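You operate a simulated robot arm through the tools that you are given. There is no shell and no other tool. Be economical: measure what you need, move in short steps, check, and stop when the job is done.

You run a simulated robot arm. Do the job below in one go: nothing can be reset, and whatever is moved stays where it is left.

TASK
Vacuum the dirt off the potting mat, then switch the shop vacuum off.
Fine: switch it on first; the wand ends upright in its holder.

The check looks at the end state, three seconds after you hand in, the way a careful person would. Anything else that was tipped, shoved, dropped, spilled or broken makes it a failure.

THE ROBOT
A 6-joint arm with a two-finger parallel gripper, fixed in place. Base frame: the origin is at the foot of the arm, x ahead of it, y to its left, z up. Units: mm, degrees, N and s.
With the tool pointing down near the work surface it reaches from about 360 to 820 mm from the base axis. Its first joint turns from -166.0 to 166.0 degrees. Payload 3.91 kg.
Tool frame: the origin (TCP) lies between the finger pads and is the grasp point; the fingertips stand 30 mm ahead of it; z points along the fingers, y is the line along which they close. The gripper opens to 110 mm. The fingers are 20 mm wide and 10 mm thick; the gripper's body (48 by 112 mm) begins 55 mm behind the TCP.
Orientation is that of the tool frame in the base frame, as a unit quaternion [w, x, y, z]. With the fingers straight down and closing along the base's y, the tool's x points along the base's -x, its y along +y and its z along -z.

THE INTERFACE
- The arm moves only by the tool jog_arm. Its argument "targets" is a list of rows, each an object of numbers (a shift or turn left out is 0, a gripper value left out holds the last): "hand": the gripper command, from -1 (fully open) to 1 (shut), values between in proportion; "tx", "ty", "tz": the shift along the base's x, y, z in mm; "ax", "ay", "az": the turn, a rotation vector about the base's x, y, z in degrees. In form: [{"hand": .., "tx": .., "ty": .., "tz": .., "ax": .., "ay": .., "az": ..}, ...]. A call has 1 to 12 rows; each row shifts and turns the commanded pose from where the row before left it. Each row takes 0.2 s and may step no farther than 50 mm and 8.6 degrees from the row before; otherwise, or with a gripper value out of range, the whole call is refused. A pose out of reach is approached as far as the arm can. The call stops where the force on the tool passes 40 N (or 10 N more than at its start, if that is more) or the arm is blocked; 0.2 s more then pass. Each finger travels about 45 mm/s and halts on what it meets, pressing with about 38 N; the grip force reading is that of the motor and also rises with nothing between the fingers. The clock runs only during rows and for 0.2 s after the last one: add rows that do not move to give the fingers time. It gives the time, the measured TCP pose, the force on the tool (base axes), the opening and the grip force at its end, in the units of the frame above (readings bear some noise).
- Cameras (640 x 400 px; columns grow to the right, rows downward): "scene" is fixed at [400.2, -651.7, 1631]; the picture's right is [1.00, -0.09, 0.00], its down [-0.04, -0.49, -0.87] and it looks along [0.08, 0.87, -0.49] (base axes); focal length 318 px, centre (320, 200). "wrist" rides on the gripper at [-36, 0, -57] in the tool frame; the picture's right is [0.00, -1.00, 0.00], its down [0.97, 0.00, -0.24] and it looks along [0.24, 0.00, 0.97] (tool axes); focal length 218 px, centre (320, 200). There is no depth. A picture from a camera that has moved, and an enlarged one, comes with that camera's place and axes in the base frame and with its lens.
- get_image(camera): a new picture of that camera. The clock stands still meanwhile.
- move_column(by): slides the trunk up (or, below 0, down) by that many mm; the arm rides with it, the base frame stays. It gives what a move gives, with no picture.
- zoom(camera, box): a new picture of the part [left, top, right, bottom] of that camera's present view, enlarged. The clock stands still meanwhile.
- sign_off(): hands the job in; it is judged then, once.

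Go step by step. Nothing tells you positions but the pictures and the camera data: compare them with the known pose of the tool, close in by small moves and look again before you grip or let go. The budget is 120 turns and 84 pictures, counting those below and the enlarged ones. Unless the task says otherwise, let go and move clear before handing in, and close with one line.

The tools are called after "Emit:" as a command line: name --argument value ..., lists and objects as JSON in quotes. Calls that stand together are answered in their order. jog_arm: Moves the arm, as the interface text tells. Its arguments: {"type":"object","properties":{"targets":{"type":"array","items":{"type":"object","properties":{"hand":{"type":"number"},"tx":{"type":"number"},"ty":{"type":"number"},"tz":{"type":"number"},"ax":{"type":"number"},"ay":{"type":"number"},"az":{"type":"number"}}}}},"required":["targets"]} The other tools are called the same way: move_column (by) slides the trunk up or down; get_image (camera) takes a picture; zoom (camera, box) takes an enlarged picture of a part of a camera's view; sign_off () hands the job in.

At the start:

```text
clock: 0.0
tool_pos: [301.4, 306.0, 1434.2]
tool_rot: [0.0, 0.0, 1.0, 0.0]
wrist_force: [0.2, 0.1, -0.8]
gripper_width: 110.0
gripper_force: 0.0
trunk travel left (down, up): [-550.0, 60.0]
```

scene: 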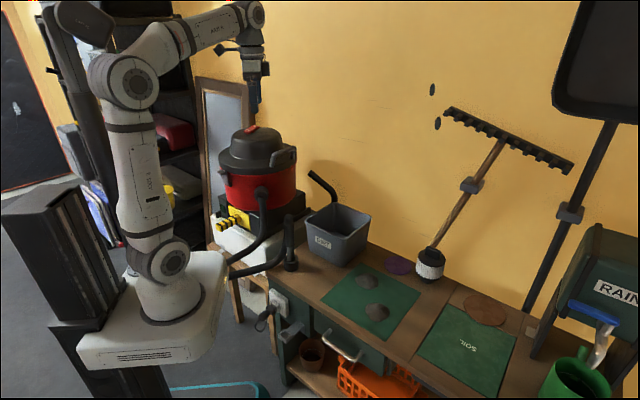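
wrist: 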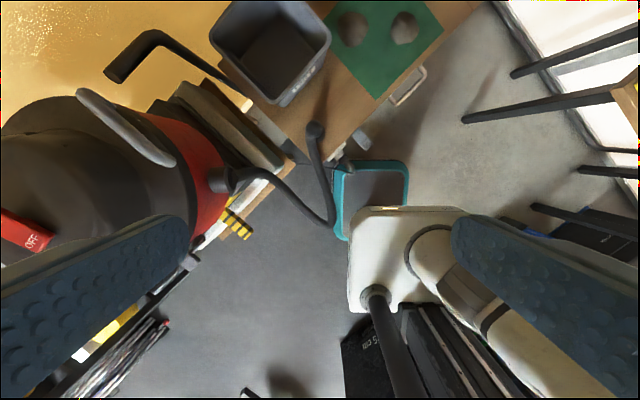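

I see the red shop vacuum with a red rocker on its lid, a hose leading to a dark wand at the bench edge, and a green mat with two dirt piles. I'll zoom in on the details first.

Emit:
zoom --camera "scene" --box '[200, 110, 360, 210]'

Emit:
zoom --camera "scene" --box '[220, 170, 440, 310]'

Emit:
zoom --camera "wrist" --box '[0, 60, 360, 285]'

```text
4.00 times, centred on (280, 160) of scene
camera zoom: at [400.2, -651.7, 1631.0], right [1.0, -0.09, 0.0], down [-0.04, -0.49, -0.87], along [0.08, 0.87, -0.49], focal length 1270 px, centre (480, 360)
```

zoom: 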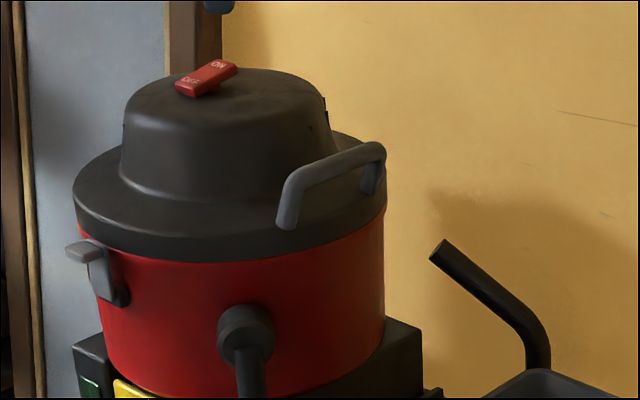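

```text
2.86 times, centred on (330, 240) of scene
camera zoom: at [400.2, -651.7, 1631.0], right [1.0, -0.09, 0.0], down [-0.04, -0.49, -0.87], along [0.08, 0.87, -0.49], focal length 907 px, centre (291, 86)
```

zoom: 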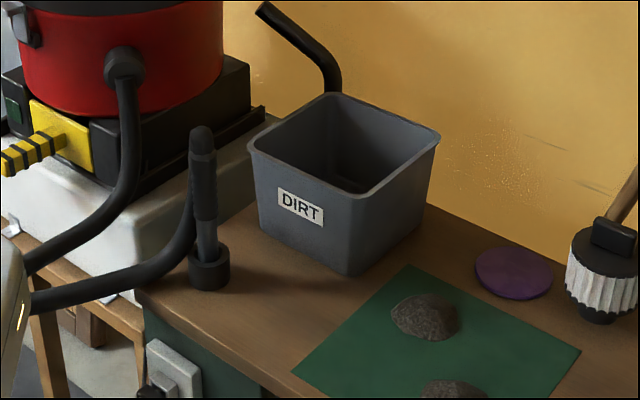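

```text
1.78 times, centred on (180, 172) of wrist
camera zoom: at [336.3, 305.6, 1492.1], right [0.0, -1.0, 0.0], down [-0.97, 0.0, 0.24], along [-0.24, 0.0, -0.97], focal length 388 px, centre (569, 249)
```

zoom: 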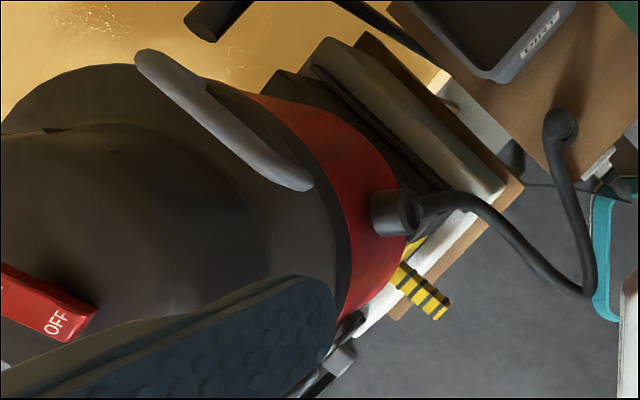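

The rocker sits at about (225, 670, 1237) with its ON end raised, so the vacuum is off. The wand is at about (376, 312) with its top near z 1034, and the piles are at about (656, 213) and (658, 68). I'll look closer at the wand and the rocker.

Emit:
zoom --camera "scene" --box '[250, 205, 330, 280]'

Emit:
zoom --camera "scene" --box '[225, 115, 285, 150]'

Emit:
zoom --camera "scene" --box '[310, 250, 430, 345]'

```text
5.33 times, centred on (290, 242) of scene
camera zoom: at [400.2, -651.7, 1631.0], right [1.0, -0.09, 0.0], down [-0.04, -0.49, -0.87], along [0.08, 0.87, -0.49], focal length 1693 px, centre (480, -27)
```

zoom: 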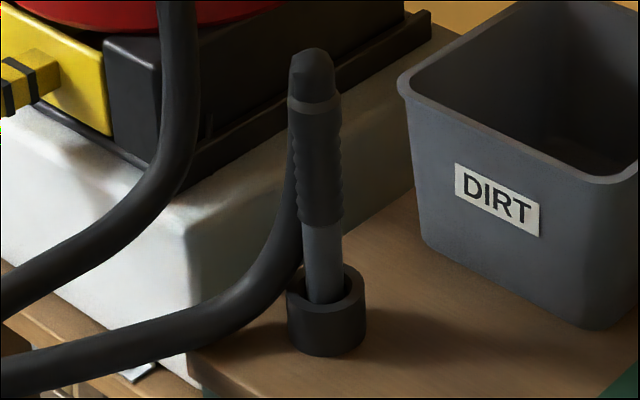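

```text
10.67 times, centred on (255, 132) of scene
camera zoom: at [400.2, -651.7, 1631.0], right [1.0, -0.09, 0.0], down [-0.04, -0.49, -0.87], along [0.08, 0.87, -0.49], focal length 3386 px, centre (1013, 920)
```

zoom: 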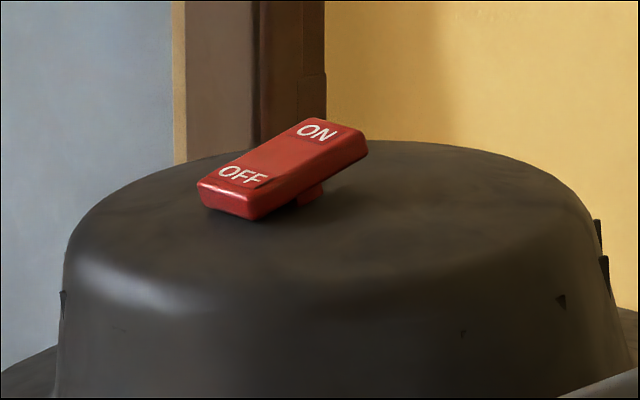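

```text
4.21 times, centred on (370, 298) of scene
camera zoom: at [400.2, -651.7, 1631.0], right [1.0, -0.09, 0.0], down [-0.04, -0.49, -0.87], along [0.08, 0.87, -0.49], focal length 1337 px, centre (110, -210)
```

zoom: 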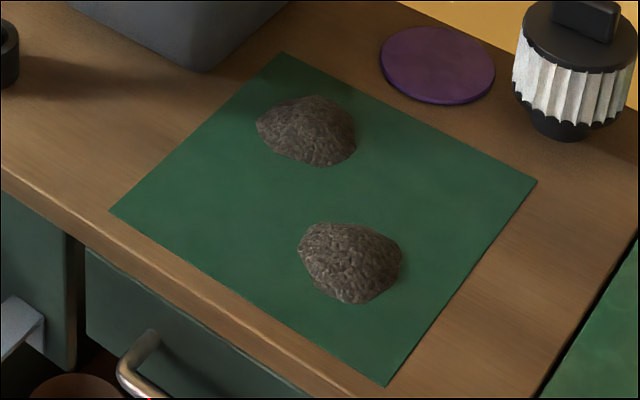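

Next I'll close the gripper and move over toward the vacuum lid, staying at this height.

Emit:
jog_arm --targets '[{"hand": 1, "ty": 45, "tx": -8}, {"ty": 45, "tx": -8}, {"ty": 45, "tx": -8}, {"ty": 45, "tx": -8}, {"ty": 45, "tx": -8}, {"ty": 45, "tx": -8}, {}, {}]'

Emit:
get_image --camera "wrist"

Emit:
get_image --camera "scene"

```text
clock: 1.8
tool_pos: [251.5, 548.1, 1418.5]
tool_rot: [0.0, 0.0, 1.0, 0.001]
wrist_force: [0.2, -0.1, -0.4]
gripper_width: 0.0
gripper_force: 38.1
out of reach, approached as far as the arm can: row 5, 6
trunk travel left (down, up): [-550.0, 60.0]
```

```text
75 pictures are left
camera wrist: at [286.1, 547.3, 1474.7], right [0.0, -1.0, 0.0], down [-0.97, 0.0, 0.24], along [-0.24, 0.0, -0.97], focal length 218 px, centre (320, 200)
```

wrist: 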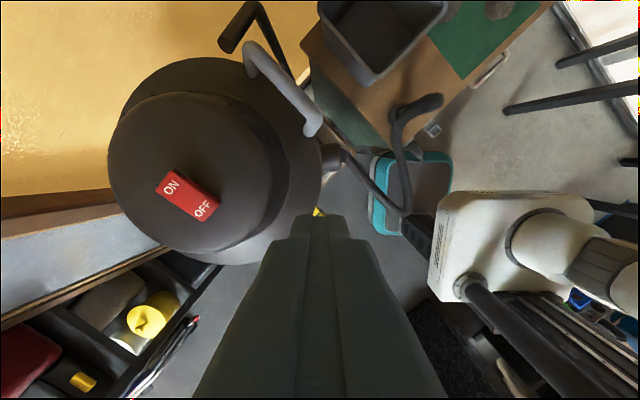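

```text
74 pictures are left
```

scene: 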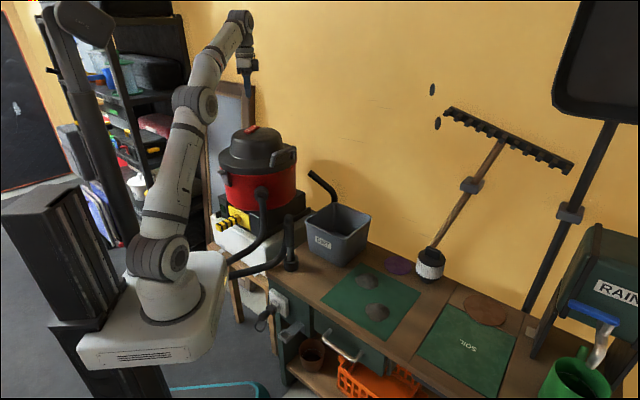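

The ON end of the rocker is at about (243, 711, 1240) and the OFF end at about (215, 682, 1232). I'll go down first, then out over the ON end.

Emit:
jog_arm --targets '[{"tz": -40}, {"tz": -40}, {"tz": -40}, {"ty": 40}, {"ty": 30}, {}]'

```text
clock: 3.2
tool_pos: [247.6, 619.0, 1296.9]
tool_rot: [0.0, 0.0, 1.0, 0.0]
wrist_force: [0.6, -0.4, 1.1]
gripper_width: 0.1
gripper_force: 37.7
trunk travel left (down, up): [-550.0, 60.0]
```

Emit:
jog_arm --targets '[{"ty": 32, "tx": -1}, {"ty": 32}, {"ty": 32}, {}]'

Emit:
get_image --camera "wrist"

Emit:
zoom --camera "scene" --box '[205, 85, 305, 150]'

```text
clock: 4.2
tool_pos: [238.5, 662.4, 1278.0]
tool_rot: [0.0, -0.001, 1.0, 0.0]
wrist_force: [0.6, 0.4, -0.9]
gripper_width: 0.2
gripper_force: 37.3
out of reach, approached as far as the arm can: row 2, 3
trunk travel left (down, up): [-550.0, 60.0]
```

```text
73 pictures are left
camera wrist: at [274.2, 662.0, 1335.6], right [0.0, -1.0, 0.0], down [-0.97, 0.0, 0.24], along [-0.24, 0.0, -0.97], focal length 218 px, centre (320, 200)
```

wrist: 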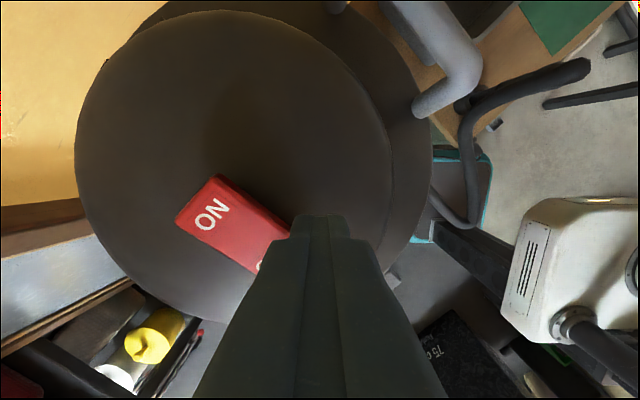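

```text
6.15 times, centred on (255, 118) of scene
camera zoom: at [400.2, -651.7, 1631.0], right [1.0, -0.09, 0.0], down [-0.04, -0.49, -0.87], along [0.08, 0.87, -0.49], focal length 1954 px, centre (720, 708)
```

zoom: 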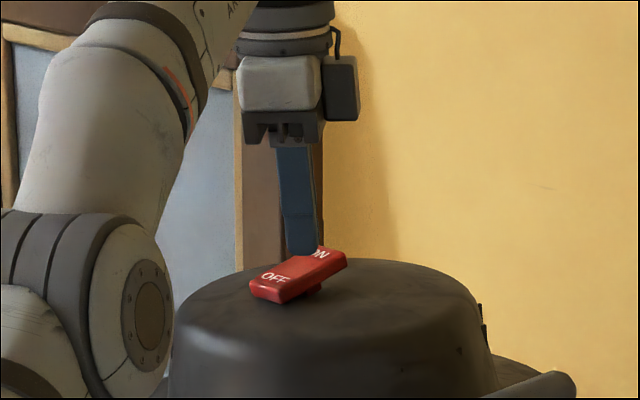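

The reach runs out here, so I'll raise the trunk, which gives the arm more reach at this height.

Emit:
move_column --by 60

Emit:
jog_arm --targets '[{"tz": -40}, {"ty": 25, "tx": 2}, {"ty": 25, "tx": 3}, {}]'

```text
clock: 5.2
tool_pos: [239.9, 662.0, 1337.8]
tool_rot: [0.0, 0.0, 1.0, 0.001]
wrist_force: [0.0, 0.0, -0.3]
gripper_width: 0.0
gripper_force: 37.5
trunk travel left (down, up): [-610.0, 0.0]
```

```text
clock: 6.2
tool_pos: [237.6, 686.6, 1288.0]
tool_rot: [0.0, 0.0, 1.0, 0.0]
wrist_force: [0.6, -1.3, 0.0]
gripper_width: 0.0
gripper_force: 37.3
out of reach, approached as far as the arm can: row 2, 3
trunk travel left (down, up): [-610.0, 0.0]
```

Emit:
jog_arm --targets '[{"ax": 8}, {"ax": 8}, {"ax": 8}, {"ty": 16, "tx": 8}, {}]'

Emit:
get_image --camera "wrist"

Emit:
zoom --camera "scene" --box '[205, 85, 305, 150]'

```text
clock: 7.4
tool_pos: [246.9, 702.6, 1290.1]
tool_rot: [-0.001, 0.0, 0.978, 0.209]
wrist_force: [-0.2, 0.2, -0.7]
gripper_width: 0.0
gripper_force: 37.5
trunk travel left (down, up): [-610.0, 0.0]
```

```text
71 pictures are left
camera wrist: at [281.1, 679.8, 1341.6], right [0.0, -0.91, -0.41], down [-0.97, -0.1, 0.22], along [-0.24, 0.4, -0.89], focal length 218 px, centre (320, 200)
```

wrist: 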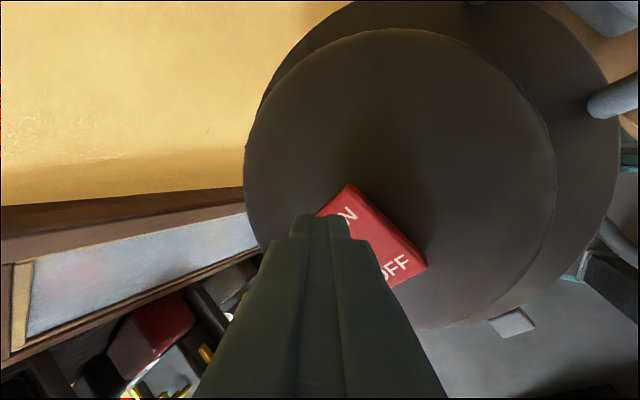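

```text
6.15 times, centred on (255, 118) of scene
camera zoom: at [400.2, -651.7, 1631.0], right [1.0, -0.09, 0.0], down [-0.04, -0.49, -0.87], along [0.08, 0.87, -0.49], focal length 1954 px, centre (720, 708)
```

zoom: 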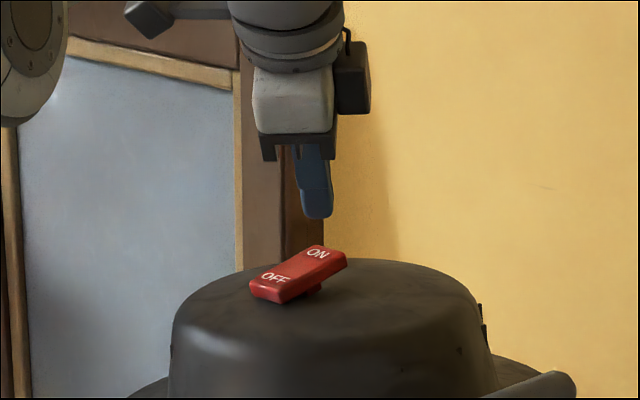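

The closed tip is directly above ON. I'll press down in small steps and watch the force.

Emit:
jog_arm --targets '[{"tz": -8}, {"tz": -7}, {"tz": -4}, {"tz": -4}, {"tz": -3}]'

Emit:
zoom --camera "scene" --box '[205, 85, 305, 150]'

```text
clock: 8.6
tool_pos: [246.8, 704.2, 1263.7]
tool_rot: [0.0, 0.001, 0.978, 0.208]
wrist_force: [1.4, 1.0, 2.8]
gripper_width: 0.0
gripper_force: 37.6
trunk travel left (down, up): [-610.0, 0.0]
```

```text
6.15 times, centred on (255, 118) of scene
camera zoom: at [400.2, -651.7, 1631.0], right [1.0, -0.09, 0.0], down [-0.04, -0.49, -0.87], along [0.08, 0.87, -0.49], focal length 1954 px, centre (720, 708)
```

zoom: 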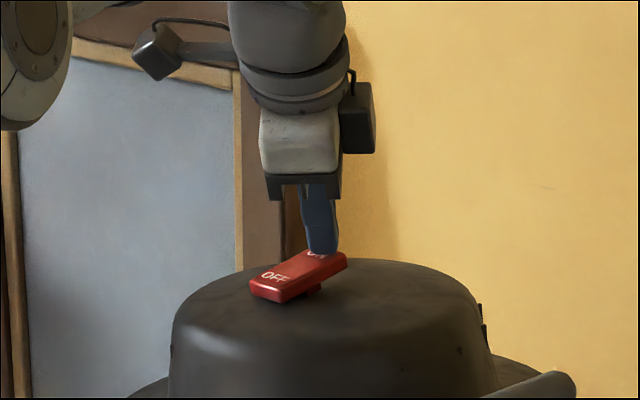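

Emit:
jog_arm --targets '[{"tz": -3}, {"tz": -3}, {"tz": -3}, {"tz": -3}]'

Emit:
zoom --camera "scene" --box '[205, 85, 305, 150]'

```text
clock: 9.6
tool_pos: [248.1, 705.8, 1257.1]
tool_rot: [0.002, 0.0, 0.977, 0.214]
wrist_force: [8.9, 14.1, 33.4]
gripper_width: 0.1
gripper_force: 37.2
trunk travel left (down, up): [-610.0, 0.0]
```

```text
6.15 times, centred on (255, 118) of scene
camera zoom: at [400.2, -651.7, 1631.0], right [1.0, -0.09, 0.0], down [-0.04, -0.49, -0.87], along [0.08, 0.87, -0.49], focal length 1954 px, centre (720, 708)
```

zoom: 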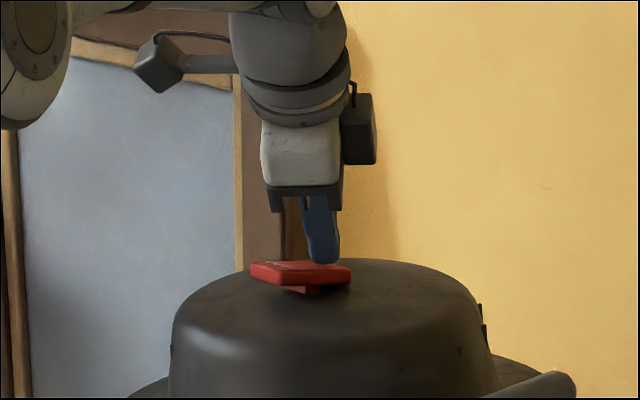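

The rocker has tipped over to the ON side. I'll lift away and check.

Emit:
jog_arm --targets '[{"tz": 15}, {"tz": 30}, {"tz": 20}, {"ty": -40}, {"ty": -40}, {}]'

Emit:
zoom --camera "scene" --box '[205, 85, 305, 150]'

Emit:
get_image --camera "wrist"

```text
clock: 11.0
tool_pos: [247.3, 626.1, 1315.0]
tool_rot: [0.0, 0.0, 0.978, 0.208]
wrist_force: [-0.5, 0.0, -0.6]
gripper_width: 0.0
gripper_force: 37.5
trunk travel left (down, up): [-610.0, 0.0]
```

```text
6.15 times, centred on (255, 118) of scene
camera zoom: at [400.2, -651.7, 1631.0], right [1.0, -0.09, 0.0], down [-0.04, -0.49, -0.87], along [0.08, 0.87, -0.49], focal length 1954 px, centre (720, 708)
```

zoom: 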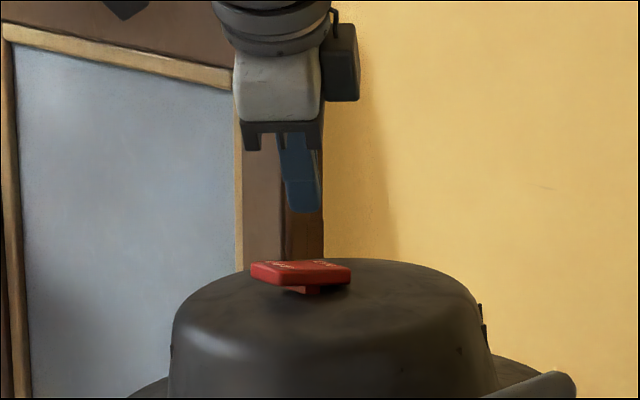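

```text
66 pictures are left
camera wrist: at [281.8, 602.3, 1366.8], right [0.0, -0.91, -0.41], down [-0.97, -0.1, 0.22], along [-0.24, 0.39, -0.89], focal length 218 px, centre (320, 200)
```

wrist: 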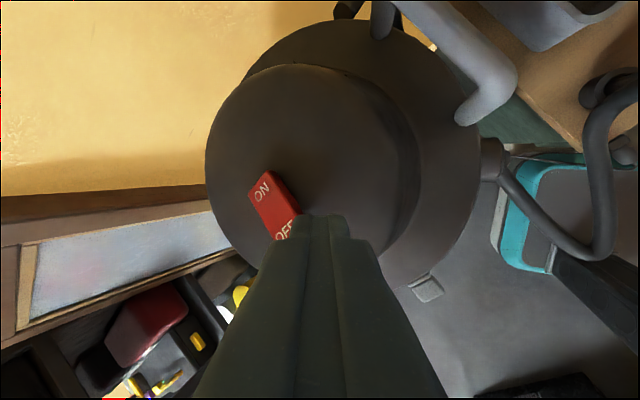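

The vacuum is on. I'll untilt the tool and go over to the wand, opening the gripper on the way.

Emit:
jog_arm --targets '[{"ax": -8, "ty": -30}, {"ax": -8, "ty": -45}, {"ax": -8, "ty": -45, "hand": -0.2}, {"ty": -45}, {"ty": -45}, {"ty": -45, "tx": 15}, {"ty": -45, "tx": 15}, {"tx": 20, "ty": -15}, {"tz": -40}, {"tz": -40}, {}]'

Emit:
get_image --camera "wrist"

Emit:
get_image --camera "scene"

```text
clock: 13.4
tool_pos: [296.3, 308.9, 1235.3]
tool_rot: [0.0, 0.0, 1.0, 0.0]
wrist_force: [0.5, -0.4, 0.5]
gripper_width: 66.1
gripper_force: 0.1
trunk travel left (down, up): [-610.0, 0.0]
```

```text
65 pictures are left
camera wrist: at [330.9, 310.3, 1292.8], right [0.0, -1.0, 0.0], down [-0.97, 0.0, 0.24], along [-0.24, 0.0, -0.97], focal length 218 px, centre (320, 200)
```

wrist: 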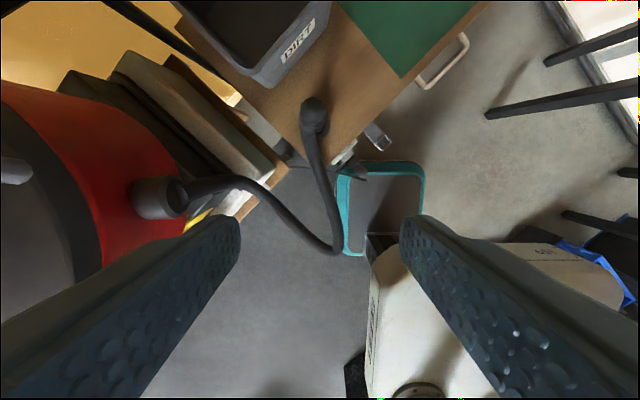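

```text
64 pictures are left
```

scene: 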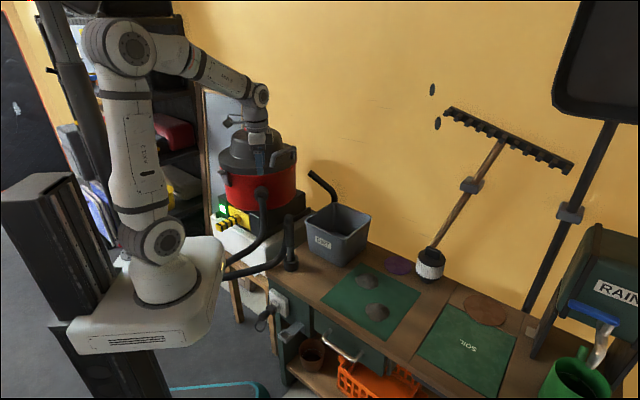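

A green lamp is now lit on the power block, so the vacuum is running. I'll zoom in on the wand top.

Emit:
zoom --camera "wrist" --box '[250, 70, 410, 170]'

Emit:
zoom --camera "scene" --box '[270, 210, 318, 240]'

```text
4.00 times, centred on (330, 120) of wrist
camera zoom: at [330.9, 310.3, 1292.8], right [0.0, -1.0, 0.0], down [-0.97, 0.0, 0.24], along [-0.24, 0.0, -0.97], focal length 873 px, centre (280, 520)
```

zoom: 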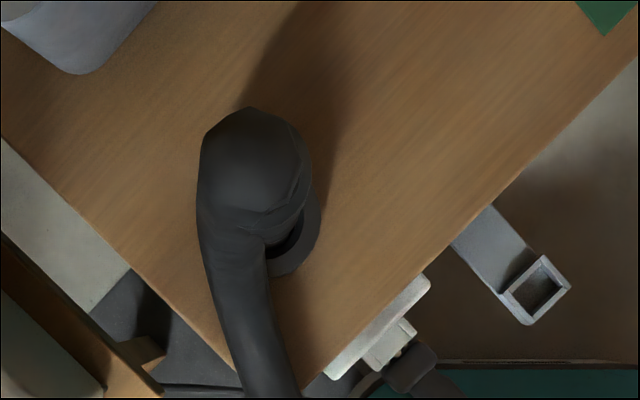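

```text
13.33 times, centred on (294, 225) of scene
camera zoom: at [400.2, -651.7, 1631.0], right [1.0, -0.09, 0.0], down [-0.04, -0.49, -0.87], along [0.08, 0.87, -0.49], focal length 4233 px, centre (667, -133)
```

zoom: 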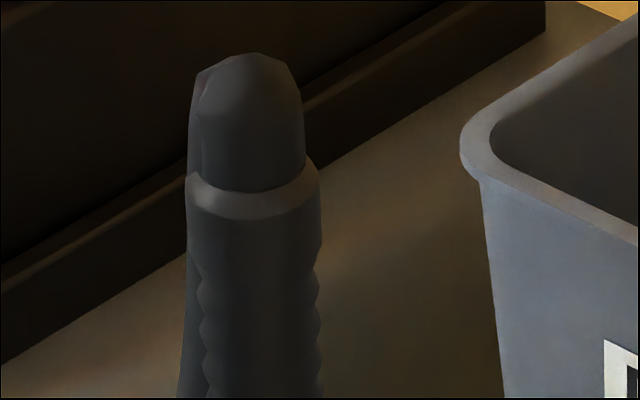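

The hose leaves the wand's top through an elbow toward -x. I can straddle it straight down, closing along y, and grip the upper handle at about z 985. I'll move above it and check.

Emit:
jog_arm --targets '[{"tx": 40, "ty": 4, "hand": -0.5}, {"tx": 39, "ty": 4}, {"tz": -50}, {"tz": -50}, {"tz": -35}, {}]'

Emit:
get_image --camera "wrist"

Emit:
zoom --camera "scene" --box '[242, 180, 338, 240]'

```text
clock: 14.8
tool_pos: [373.9, 316.9, 1101.4]
tool_rot: [0.0, 0.0, 1.0, -0.001]
wrist_force: [0.6, -0.1, -0.4]
gripper_width: 82.6
gripper_force: 0.0
trunk travel left (down, up): [-610.0, 0.0]
```

```text
61 pictures are left
camera wrist: at [408.4, 317.2, 1159.6], right [0.0, -1.0, 0.0], down [-0.97, 0.0, 0.24], along [-0.24, 0.0, -0.97], focal length 218 px, centre (320, 200)
```

wrist: 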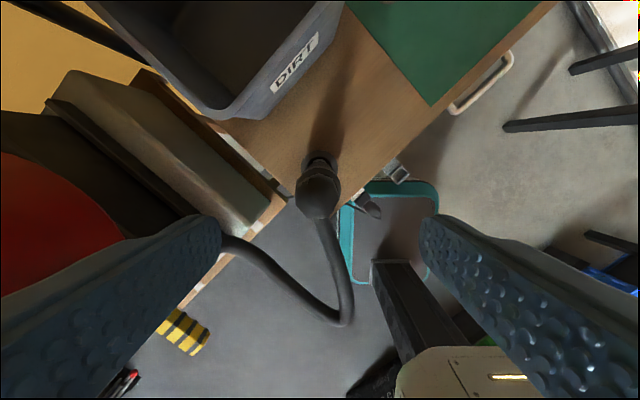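

```text
6.67 times, centred on (290, 210) of scene
camera zoom: at [400.2, -651.7, 1631.0], right [1.0, -0.09, 0.0], down [-0.04, -0.49, -0.87], along [0.08, 0.87, -0.49], focal length 2116 px, centre (520, 133)
```

zoom: 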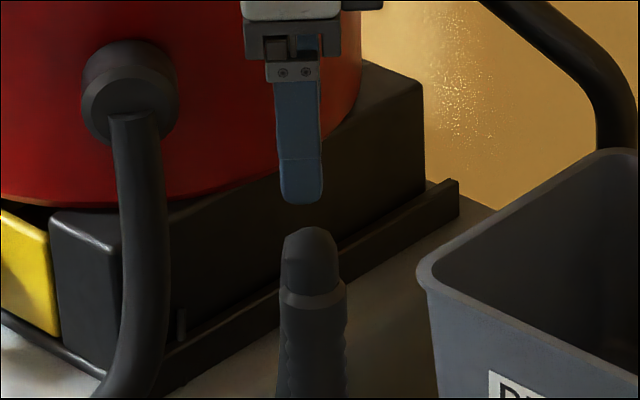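

Emit:
jog_arm --targets '[{"tx": 5}, {"tz": -35}, {"tz": -35}, {"tz": -25}, {}]'

Emit:
get_image --camera "wrist"

Emit:
zoom --camera "scene" --box '[242, 180, 338, 240]'

```text
clock: 16.0
tool_pos: [381.6, 317.7, 1006.4]
tool_rot: [0.0, 0.0, 1.0, 0.0]
wrist_force: [0.6, 0.4, -0.4]
gripper_width: 82.4
gripper_force: 0.0
trunk travel left (down, up): [-610.0, 0.0]
```

```text
59 pictures are left
camera wrist: at [416.5, 317.6, 1063.4], right [0.0, -1.0, 0.0], down [-0.97, 0.0, 0.24], along [-0.24, 0.0, -0.97], focal length 218 px, centre (320, 200)
```

wrist: 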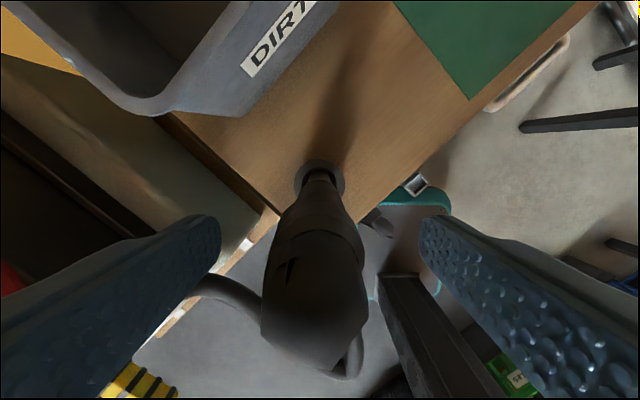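

```text
6.67 times, centred on (290, 210) of scene
camera zoom: at [400.2, -651.7, 1631.0], right [1.0, -0.09, 0.0], down [-0.04, -0.49, -0.87], along [0.08, 0.87, -0.49], focal length 2116 px, centre (520, 133)
```

zoom: 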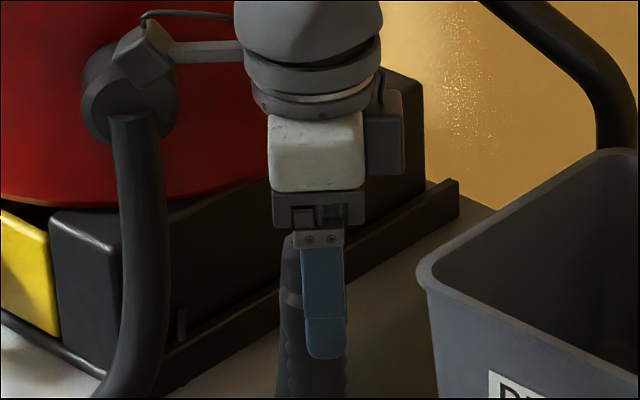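

The wand axis looks to be about 3 mm less in x than the tool. I'll correct that, go down a little more and close.

Emit:
jog_arm --targets '[{"tx": -4}, {"tz": -8}, {"tz": -7}, {"hand": 1}, {}, {}, {}, {}]'

Emit:
get_image --camera "wrist"

Emit:
zoom --camera "scene" --box '[242, 180, 370, 260]'

```text
clock: 17.8
tool_pos: [377.9, 317.1, 990.4]
tool_rot: [-0.001, 0.001, 1.0, 0.0]
wrist_force: [-0.3, -0.2, -0.7]
gripper_width: 32.9
gripper_force: 37.7
trunk travel left (down, up): [-610.0, 0.0]
```

```text
57 pictures are left
camera wrist: at [412.6, 317.1, 1047.5], right [0.0, -1.0, 0.0], down [-0.97, 0.0, 0.24], along [-0.24, 0.0, -0.97], focal length 218 px, centre (320, 200)
```

wrist: 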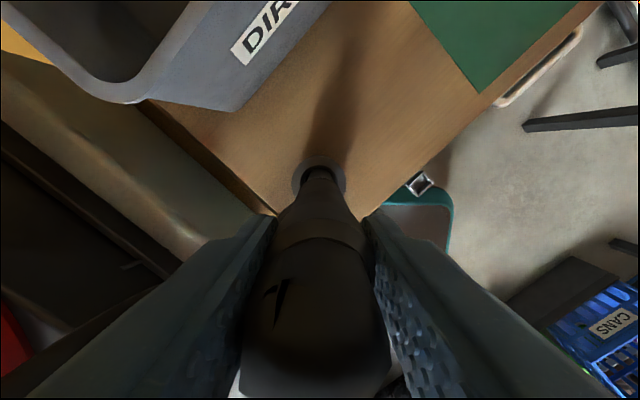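

```text
5.00 times, centred on (306, 220) of scene
camera zoom: at [400.2, -651.7, 1631.0], right [1.0, -0.09, 0.0], down [-0.04, -0.49, -0.87], along [0.08, 0.87, -0.49], focal length 1587 px, centre (390, 100)
```

zoom: 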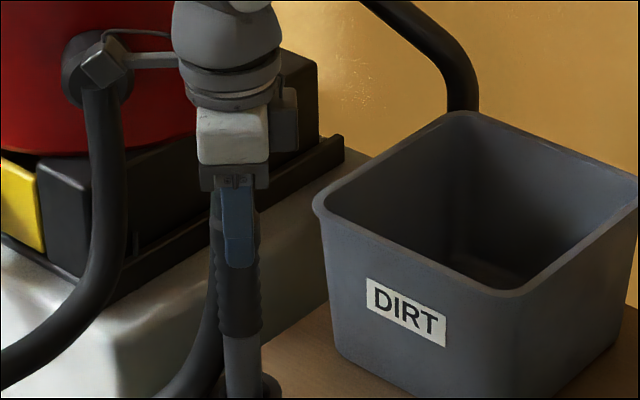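

I have a firm grip at 32.9 mm, and the pose to put the wand back is TCP (377.9, 317.1, 990.4). I'll lift it slowly out of the holder.

Emit:
jog_arm --targets '[{"tz": 10}, {"tz": 15}, {"tz": 20}, {"tz": 20}, {"tz": 20}, {}]'

Emit:
zoom --camera "scene" --box '[230, 160, 390, 280]'

```text
clock: 19.2
tool_pos: [376.6, 318.0, 1072.4]
tool_rot: [0.0, 0.0, 1.0, 0.0]
wrist_force: [0.2, 0.3, -1.0]
gripper_width: 33.0
gripper_force: 37.8
trunk travel left (down, up): [-610.0, 0.0]
```

```text
3.33 times, centred on (310, 220) of scene
camera zoom: at [400.2, -651.7, 1631.0], right [1.0, -0.09, 0.0], down [-0.04, -0.49, -0.87], along [0.08, 0.87, -0.49], focal length 1058 px, centre (353, 133)
```

zoom: 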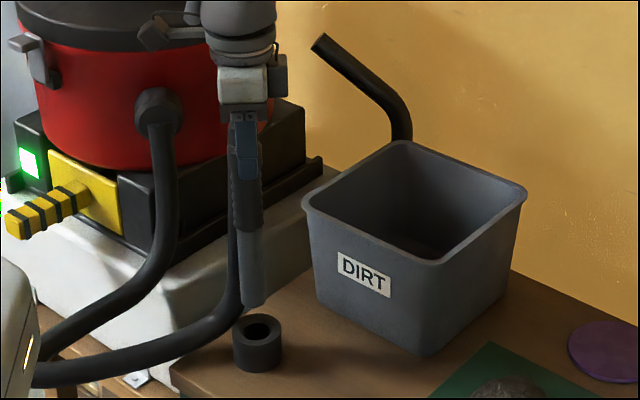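

The nozzle hangs about 205 mm below the TCP and the hose follows. I'll carry it along -y first to stay clear of the DIRT bin, then out toward the mat, watching the hose.

Emit:
jog_arm --targets '[{"ty": -30}, {"ty": -35, "tx": 10}, {"ty": -35, "tx": 20}, {"ty": -30, "tx": 30}, {"ty": -20, "tx": 30}, {}]'

Emit:
get_image --camera "scene"

```text
clock: 20.6
tool_pos: [468.5, 168.7, 1071.6]
tool_rot: [0.0, 0.001, 1.0, 0.0]
wrist_force: [0.1, -0.8, -1.9]
gripper_width: 33.0
gripper_force: 37.5
trunk travel left (down, up): [-610.0, 0.0]
```

```text
54 pictures are left
```

scene: 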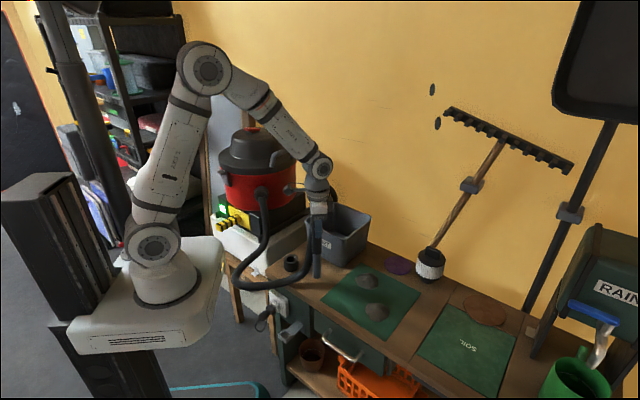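

Emit:
jog_arm --targets '[{"ty": -25, "tx": 35}, {"ty": -25, "tx": 40}, {"ty": -25, "tx": 40}, {"ty": -20, "tx": 35}, {"tx": 30, "ty": -5}, {}]'

Emit:
get_image --camera "scene"

```text
clock: 22.0
tool_pos: [646.8, 65.4, 1074.2]
tool_rot: [0.0, 0.0, 1.0, 0.0]
wrist_force: [-0.7, 0.8, -0.7]
gripper_width: 33.0
gripper_force: 37.6
trunk travel left (down, up): [-610.0, 0.0]
```

```text
53 pictures are left
```

scene: 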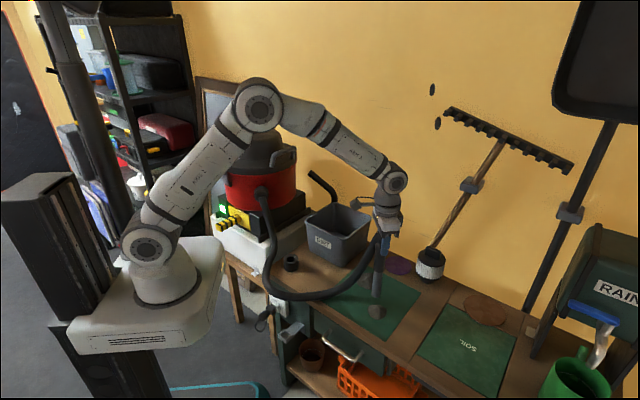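

Emit:
zoom --camera "scene" --box '[260, 220, 440, 340]'

Emit:
get_image --camera "wrist"

```text
3.33 times, centred on (350, 280) of scene
camera zoom: at [400.2, -651.7, 1631.0], right [1.0, -0.09, 0.0], down [-0.04, -0.49, -0.87], along [0.08, 0.87, -0.49], focal length 1058 px, centre (220, -67)
```

zoom: 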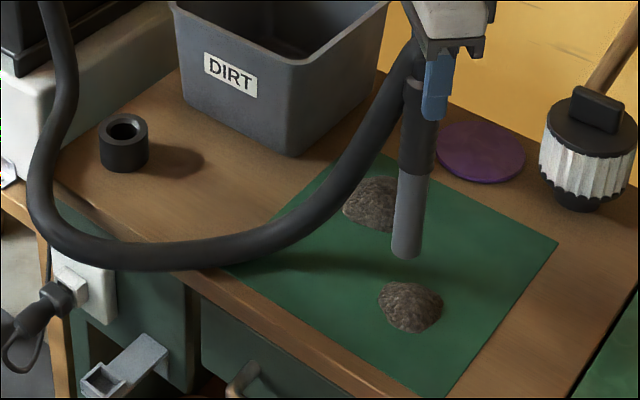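

```text
51 pictures are left
camera wrist: at [681.8, 65.9, 1130.5], right [0.0, -1.0, 0.0], down [-0.97, 0.0, 0.24], along [-0.24, 0.0, -0.97], focal length 218 px, centre (320, 200)
```

wrist: 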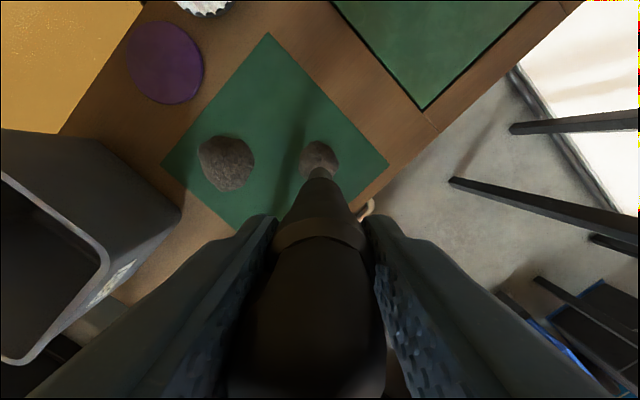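

Pile 2 is at about (661, 66). I'll centre on it and go down in steps.

Emit:
jog_arm --targets '[{"tx": 13, "ty": 1}, {"tz": -20}, {"tz": -15}, {"tz": -10}, {}, {}, {}]'

Emit:
zoom --camera "scene" --box '[260, 220, 440, 340]'

```text
clock: 23.6
tool_pos: [660.4, 67.0, 1031.1]
tool_rot: [0.0, 0.0, 1.0, 0.0]
wrist_force: [0.7, -0.1, -1.1]
gripper_width: 32.8
gripper_force: 37.9
trunk travel left (down, up): [-610.0, 0.0]
```

```text
3.33 times, centred on (350, 280) of scene
camera zoom: at [400.2, -651.7, 1631.0], right [1.0, -0.09, 0.0], down [-0.04, -0.49, -0.87], along [0.08, 0.87, -0.49], focal length 1058 px, centre (220, -67)
```

zoom: 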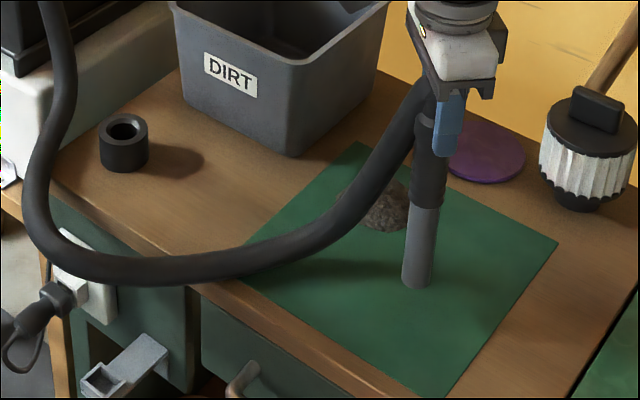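

Pile 2 has gone at a nozzle height of about 825. I'll do the same at pile 1, (657, 209).

Emit:
jog_arm --targets '[{"tz": 25, "ty": 15}, {"ty": 40, "tx": -1}, {"ty": 40, "tx": -1}, {"ty": 46, "tx": -1}, {}]'

Emit:
zoom --camera "scene" --box '[260, 220, 440, 340]'

Emit:
get_image --camera "wrist"

```text
clock: 24.8
tool_pos: [655.9, 207.0, 1056.5]
tool_rot: [0.0, 0.0, 1.0, 0.0]
wrist_force: [0.4, -0.3, -1.7]
gripper_width: 32.9
gripper_force: 37.9
trunk travel left (down, up): [-610.0, 0.0]
```

```text
3.33 times, centred on (350, 280) of scene
camera zoom: at [400.2, -651.7, 1631.0], right [1.0, -0.09, 0.0], down [-0.04, -0.49, -0.87], along [0.08, 0.87, -0.49], focal length 1058 px, centre (220, -67)
```

zoom: 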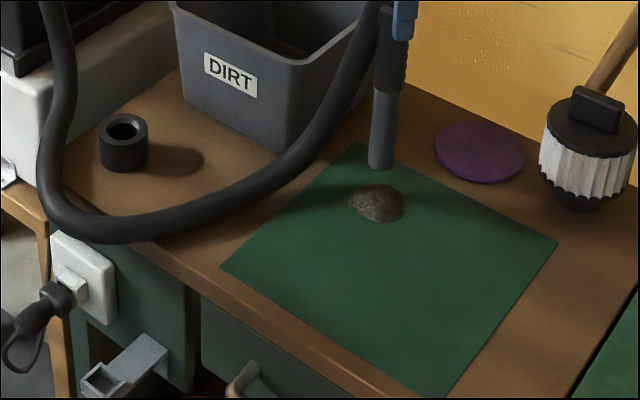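

```text
48 pictures are left
camera wrist: at [691.0, 207.5, 1112.3], right [0.0, -1.0, 0.0], down [-0.97, 0.0, 0.24], along [-0.24, 0.0, -0.97], focal length 218 px, centre (320, 200)
```

wrist: 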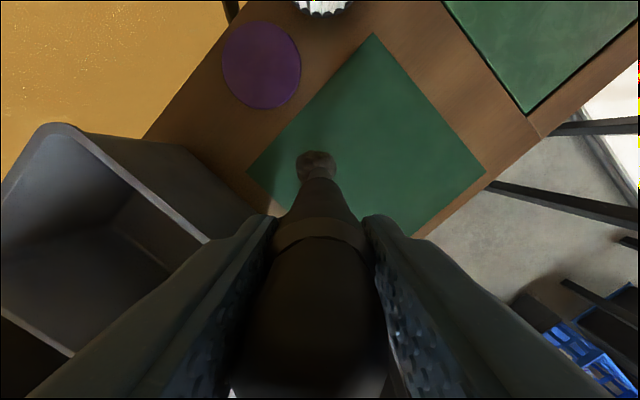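

The pile is already shrinking, so I'll go down over it.

Emit:
jog_arm --targets '[{"tz": -13}, {"tz": -13}, {}, {}, {}, {}]'

Emit:
zoom --camera "scene" --box '[260, 220, 440, 340]'

Emit:
get_image --camera "wrist"

```text
clock: 26.2
tool_pos: [656.9, 207.4, 1028.7]
tool_rot: [0.0, 0.0, 1.0, 0.0]
wrist_force: [0.0, 0.5, -1.3]
gripper_width: 32.9
gripper_force: 37.9
trunk travel left (down, up): [-610.0, 0.0]
```

```text
3.33 times, centred on (350, 280) of scene
camera zoom: at [400.2, -651.7, 1631.0], right [1.0, -0.09, 0.0], down [-0.04, -0.49, -0.87], along [0.08, 0.87, -0.49], focal length 1058 px, centre (220, -67)
```

zoom: 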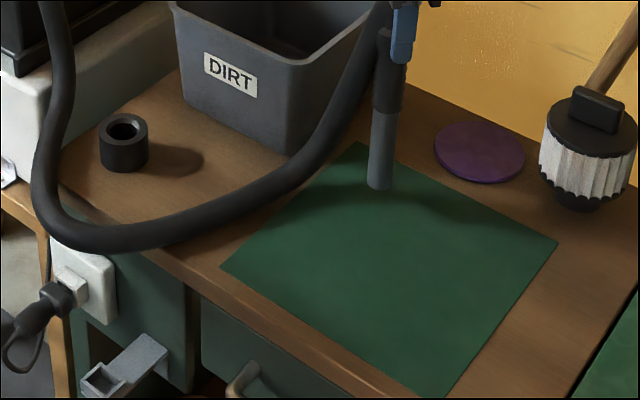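

```text
46 pictures are left
camera wrist: at [691.5, 207.1, 1085.3], right [0.0, -1.0, 0.0], down [-0.97, 0.0, 0.24], along [-0.24, 0.0, -0.97], focal length 218 px, centre (320, 200)
```

wrist: 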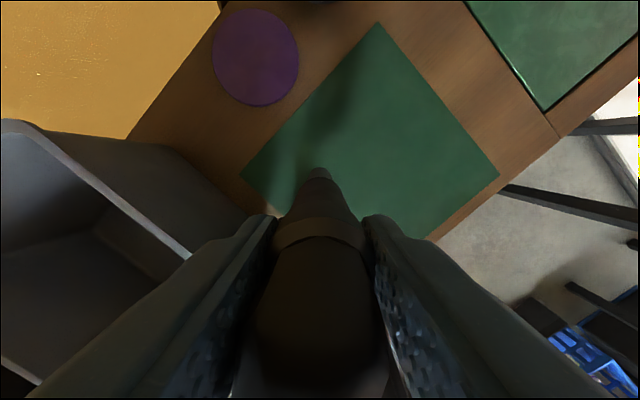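

Both piles are gone and the mat is clean. I'll raise the wand and retrace the path to the holder.

Emit:
jog_arm --targets '[{"tz": 30, "ty": -10}, {"tz": 16, "tx": -20, "ty": -20}, {"tx": -42, "ty": -8}, {"tx": -42}, {"tx": -42}, {"tx": -42}, {"tx": -30, "ty": 20}, {"tx": -30, "ty": 30}, {"tx": -20, "ty": 35}, {"tx": -10, "ty": 35}, {}]'

Emit:
get_image --camera "scene"

Emit:
get_image --camera "wrist"

```text
clock: 28.6
tool_pos: [377.6, 289.8, 1079.0]
tool_rot: [-0.001, 0.0, 1.0, 0.0]
wrist_force: [0.0, -0.1, -1.0]
gripper_width: 32.8
gripper_force: 37.8
trunk travel left (down, up): [-610.0, 0.0]
```

```text
45 pictures are left
```

scene: 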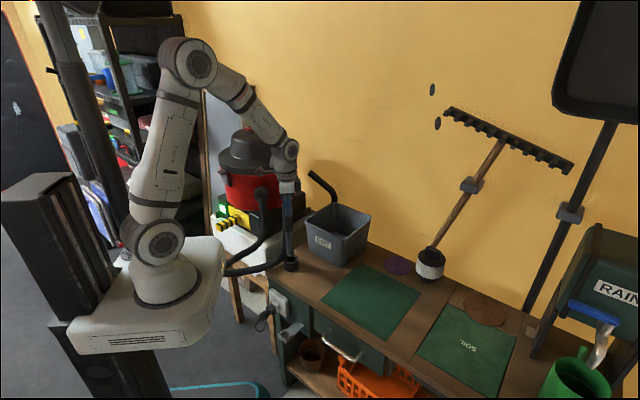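

```text
44 pictures are left
camera wrist: at [411.7, 289.5, 1136.4], right [0.0, -1.0, 0.0], down [-0.97, 0.0, 0.24], along [-0.24, 0.0, -0.97], focal length 218 px, centre (320, 200)
```

wrist: 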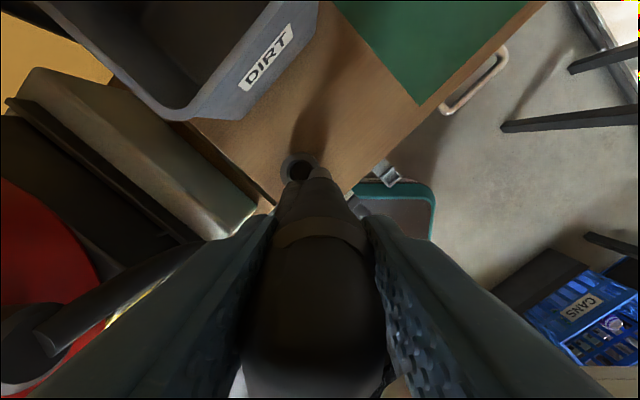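

The hole lines up with the recorded pose. I'll move over it and check before lowering.

Emit:
jog_arm --targets '[{"ty": 15}, {"ty": 12.3}, {"tz": -15}, {}, {}]'

Emit:
zoom --camera "wrist" --box '[260, 130, 380, 205]'

Emit:
zoom --camera "scene" --box '[250, 205, 346, 280]'

```text
clock: 29.8
tool_pos: [380.3, 318.5, 1061.9]
tool_rot: [0.0, 0.0, 1.0, -0.001]
wrist_force: [0.1, 0.3, -1.9]
gripper_width: 33.1
gripper_force: 38.0
trunk travel left (down, up): [-610.0, 0.0]
```

```text
5.33 times, centred on (320, 168) of wrist
camera zoom: at [414.6, 318.1, 1118.5], right [0.0, -1.0, 0.0], down [-0.97, 0.0, 0.24], along [-0.24, 0.0, -0.97], focal length 1164 px, centre (320, 373)
```

zoom: 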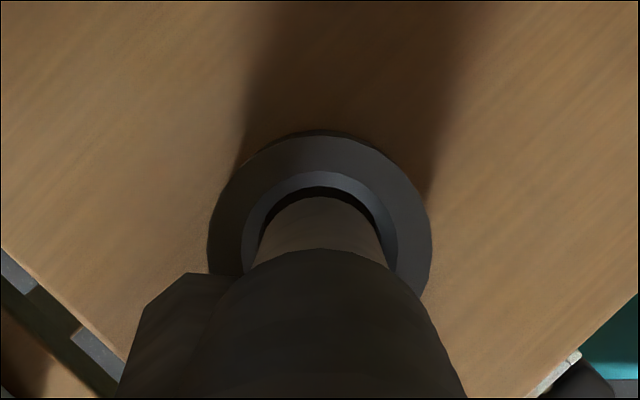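

```text
5.33 times, centred on (298, 242) of scene
camera zoom: at [400.2, -651.7, 1631.0], right [1.0, -0.09, 0.0], down [-0.04, -0.49, -0.87], along [0.08, 0.87, -0.49], focal length 1693 px, centre (437, -27)
```

zoom: 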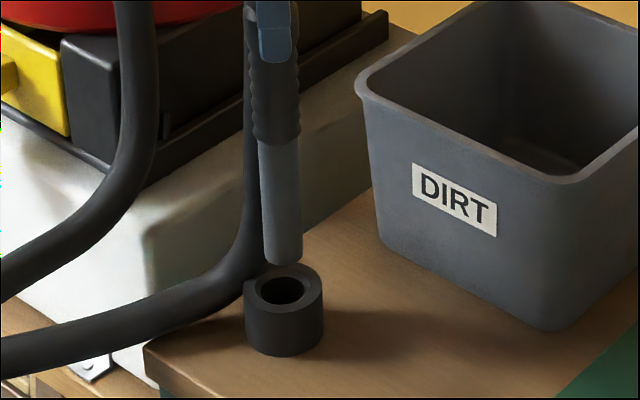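

It's aligned within about 2 mm. I'll nudge x and lower the wand into the holder.

Emit:
jog_arm --targets '[{"tx": -1.5, "ty": -0.7}, {"tz": -15}, {"tz": -15}, {"tz": -15}, {}]'

Emit:
zoom --camera "scene" --box '[250, 205, 346, 280]'

```text
clock: 31.0
tool_pos: [377.7, 316.9, 1014.7]
tool_rot: [0.0, 0.0, 1.0, 0.0]
wrist_force: [0.5, 0.5, -1.2]
gripper_width: 32.7
gripper_force: 37.9
trunk travel left (down, up): [-610.0, 0.0]
```

```text
5.33 times, centred on (298, 242) of scene
camera zoom: at [400.2, -651.7, 1631.0], right [1.0, -0.09, 0.0], down [-0.04, -0.49, -0.87], along [0.08, 0.87, -0.49], focal length 1693 px, centre (437, -27)
```

zoom: 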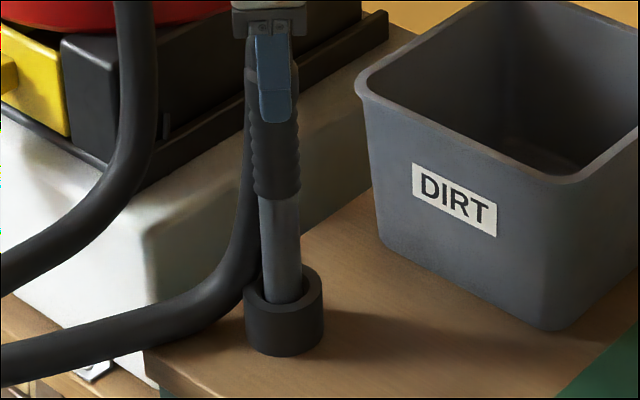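

The wand is in the holder with no contact force. I'll lower it the rest of the way.

Emit:
jog_arm --targets '[{"tz": -12}, {"tz": -8}, {"tz": -4}, {}]'

```text
clock: 32.0
tool_pos: [378.6, 317.4, 991.3]
tool_rot: [0.001, 0.0, 1.0, -0.001]
wrist_force: [-0.7, 0.2, -1.6]
gripper_width: 33.0
gripper_force: 37.3
trunk travel left (down, up): [-610.0, 0.0]
```

Emit:
jog_arm --targets '[{"tz": -1}, {"hand": 0.2}, {}, {"hand": -0.5}, {}, {}, {}]'

Emit:
zoom --camera "scene" --box '[250, 205, 346, 280]'

Emit:
get_image --camera "wrist"

```text
clock: 33.6
tool_pos: [378.4, 319.2, 991.7]
tool_rot: [0.0, 0.0, 1.0, 0.0]
wrist_force: [0.2, 0.1, 0.2]
gripper_width: 82.3
gripper_force: 0.0
trunk travel left (down, up): [-610.0, 0.0]
```

```text
5.33 times, centred on (298, 242) of scene
camera zoom: at [400.2, -651.7, 1631.0], right [1.0, -0.09, 0.0], down [-0.04, -0.49, -0.87], along [0.08, 0.87, -0.49], focal length 1693 px, centre (437, -27)
```

zoom: 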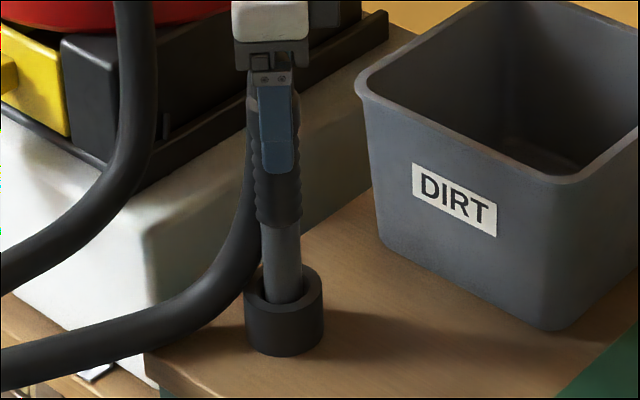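

```text
39 pictures are left
camera wrist: at [412.9, 318.0, 1047.4], right [0.0, -1.0, 0.0], down [-0.97, 0.0, 0.24], along [-0.24, 0.0, -0.97], focal length 218 px, centre (320, 200)
```

wrist: 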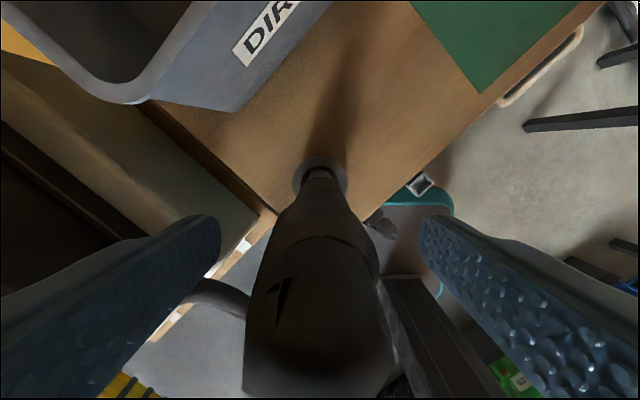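

The wand stands free in the holder. I'll rise straight up, close the fingers and go to the OFF end of the rocker, at about (213, 680).

Emit:
jog_arm --targets '[{"tz": 30}, {"tz": 45}, {"tz": 45}, {"tz": 50}, {"tz": 50}, {"tz": 50}, {"tz": 40, "tx": -25}, {"hand": 1, "tx": -35, "ty": 15}, {"tx": -35, "ty": 30}, {"tx": -35, "ty": 45}, {"ty": 45}, {}]'

Emit:
get_image --camera "scene"

```text
refused: row 10 steps farther than a row can; nothing moved
```

```text
38 pictures are left
```

scene: 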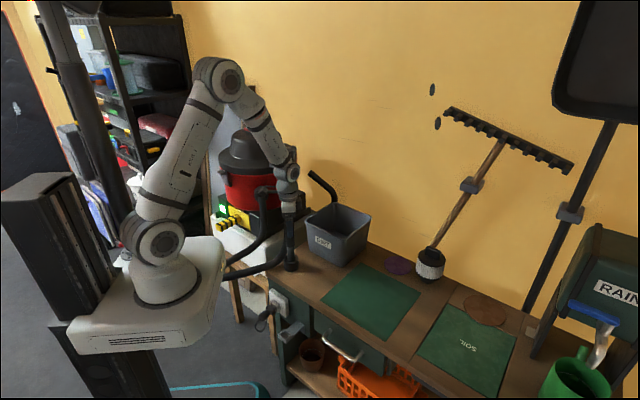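

One step was too long, so the call was refused. I'll resend it with smaller steps.

Emit:
jog_arm --targets '[{"tz": 30}, {"tz": 45}, {"tz": 45}, {"tz": 48}, {"tz": 48}, {"tz": 48}, {"tz": 40, "tx": -25}, {"hand": 1, "tx": -35, "ty": 15}, {"tx": -35, "ty": 30}, {"tx": -30, "ty": 38}, {"ty": 45}, {}]'

Emit:
zoom --camera "scene" --box '[200, 90, 360, 290]'

```text
clock: 36.2
tool_pos: [253.9, 446.4, 1297.6]
tool_rot: [0.001, 0.0, 1.0, 0.001]
wrist_force: [-0.8, 0.2, 0.2]
gripper_width: 0.0
gripper_force: 23.4
trunk travel left (down, up): [-610.0, 0.0]
```

```text
2.00 times, centred on (280, 190) of scene
camera zoom: at [400.2, -651.7, 1631.0], right [1.0, -0.09, 0.0], down [-0.04, -0.49, -0.87], along [0.08, 0.87, -0.49], focal length 635 px, centre (400, 220)
```

zoom: 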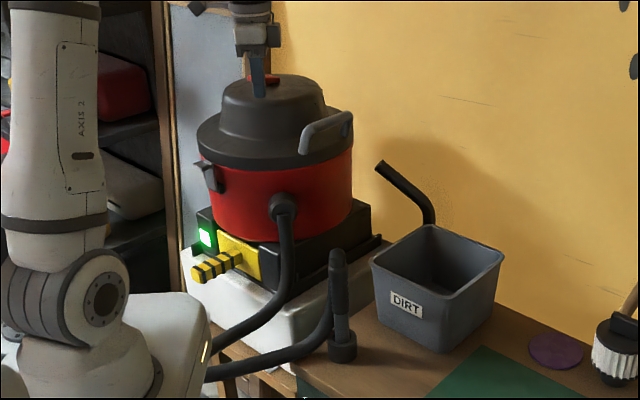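

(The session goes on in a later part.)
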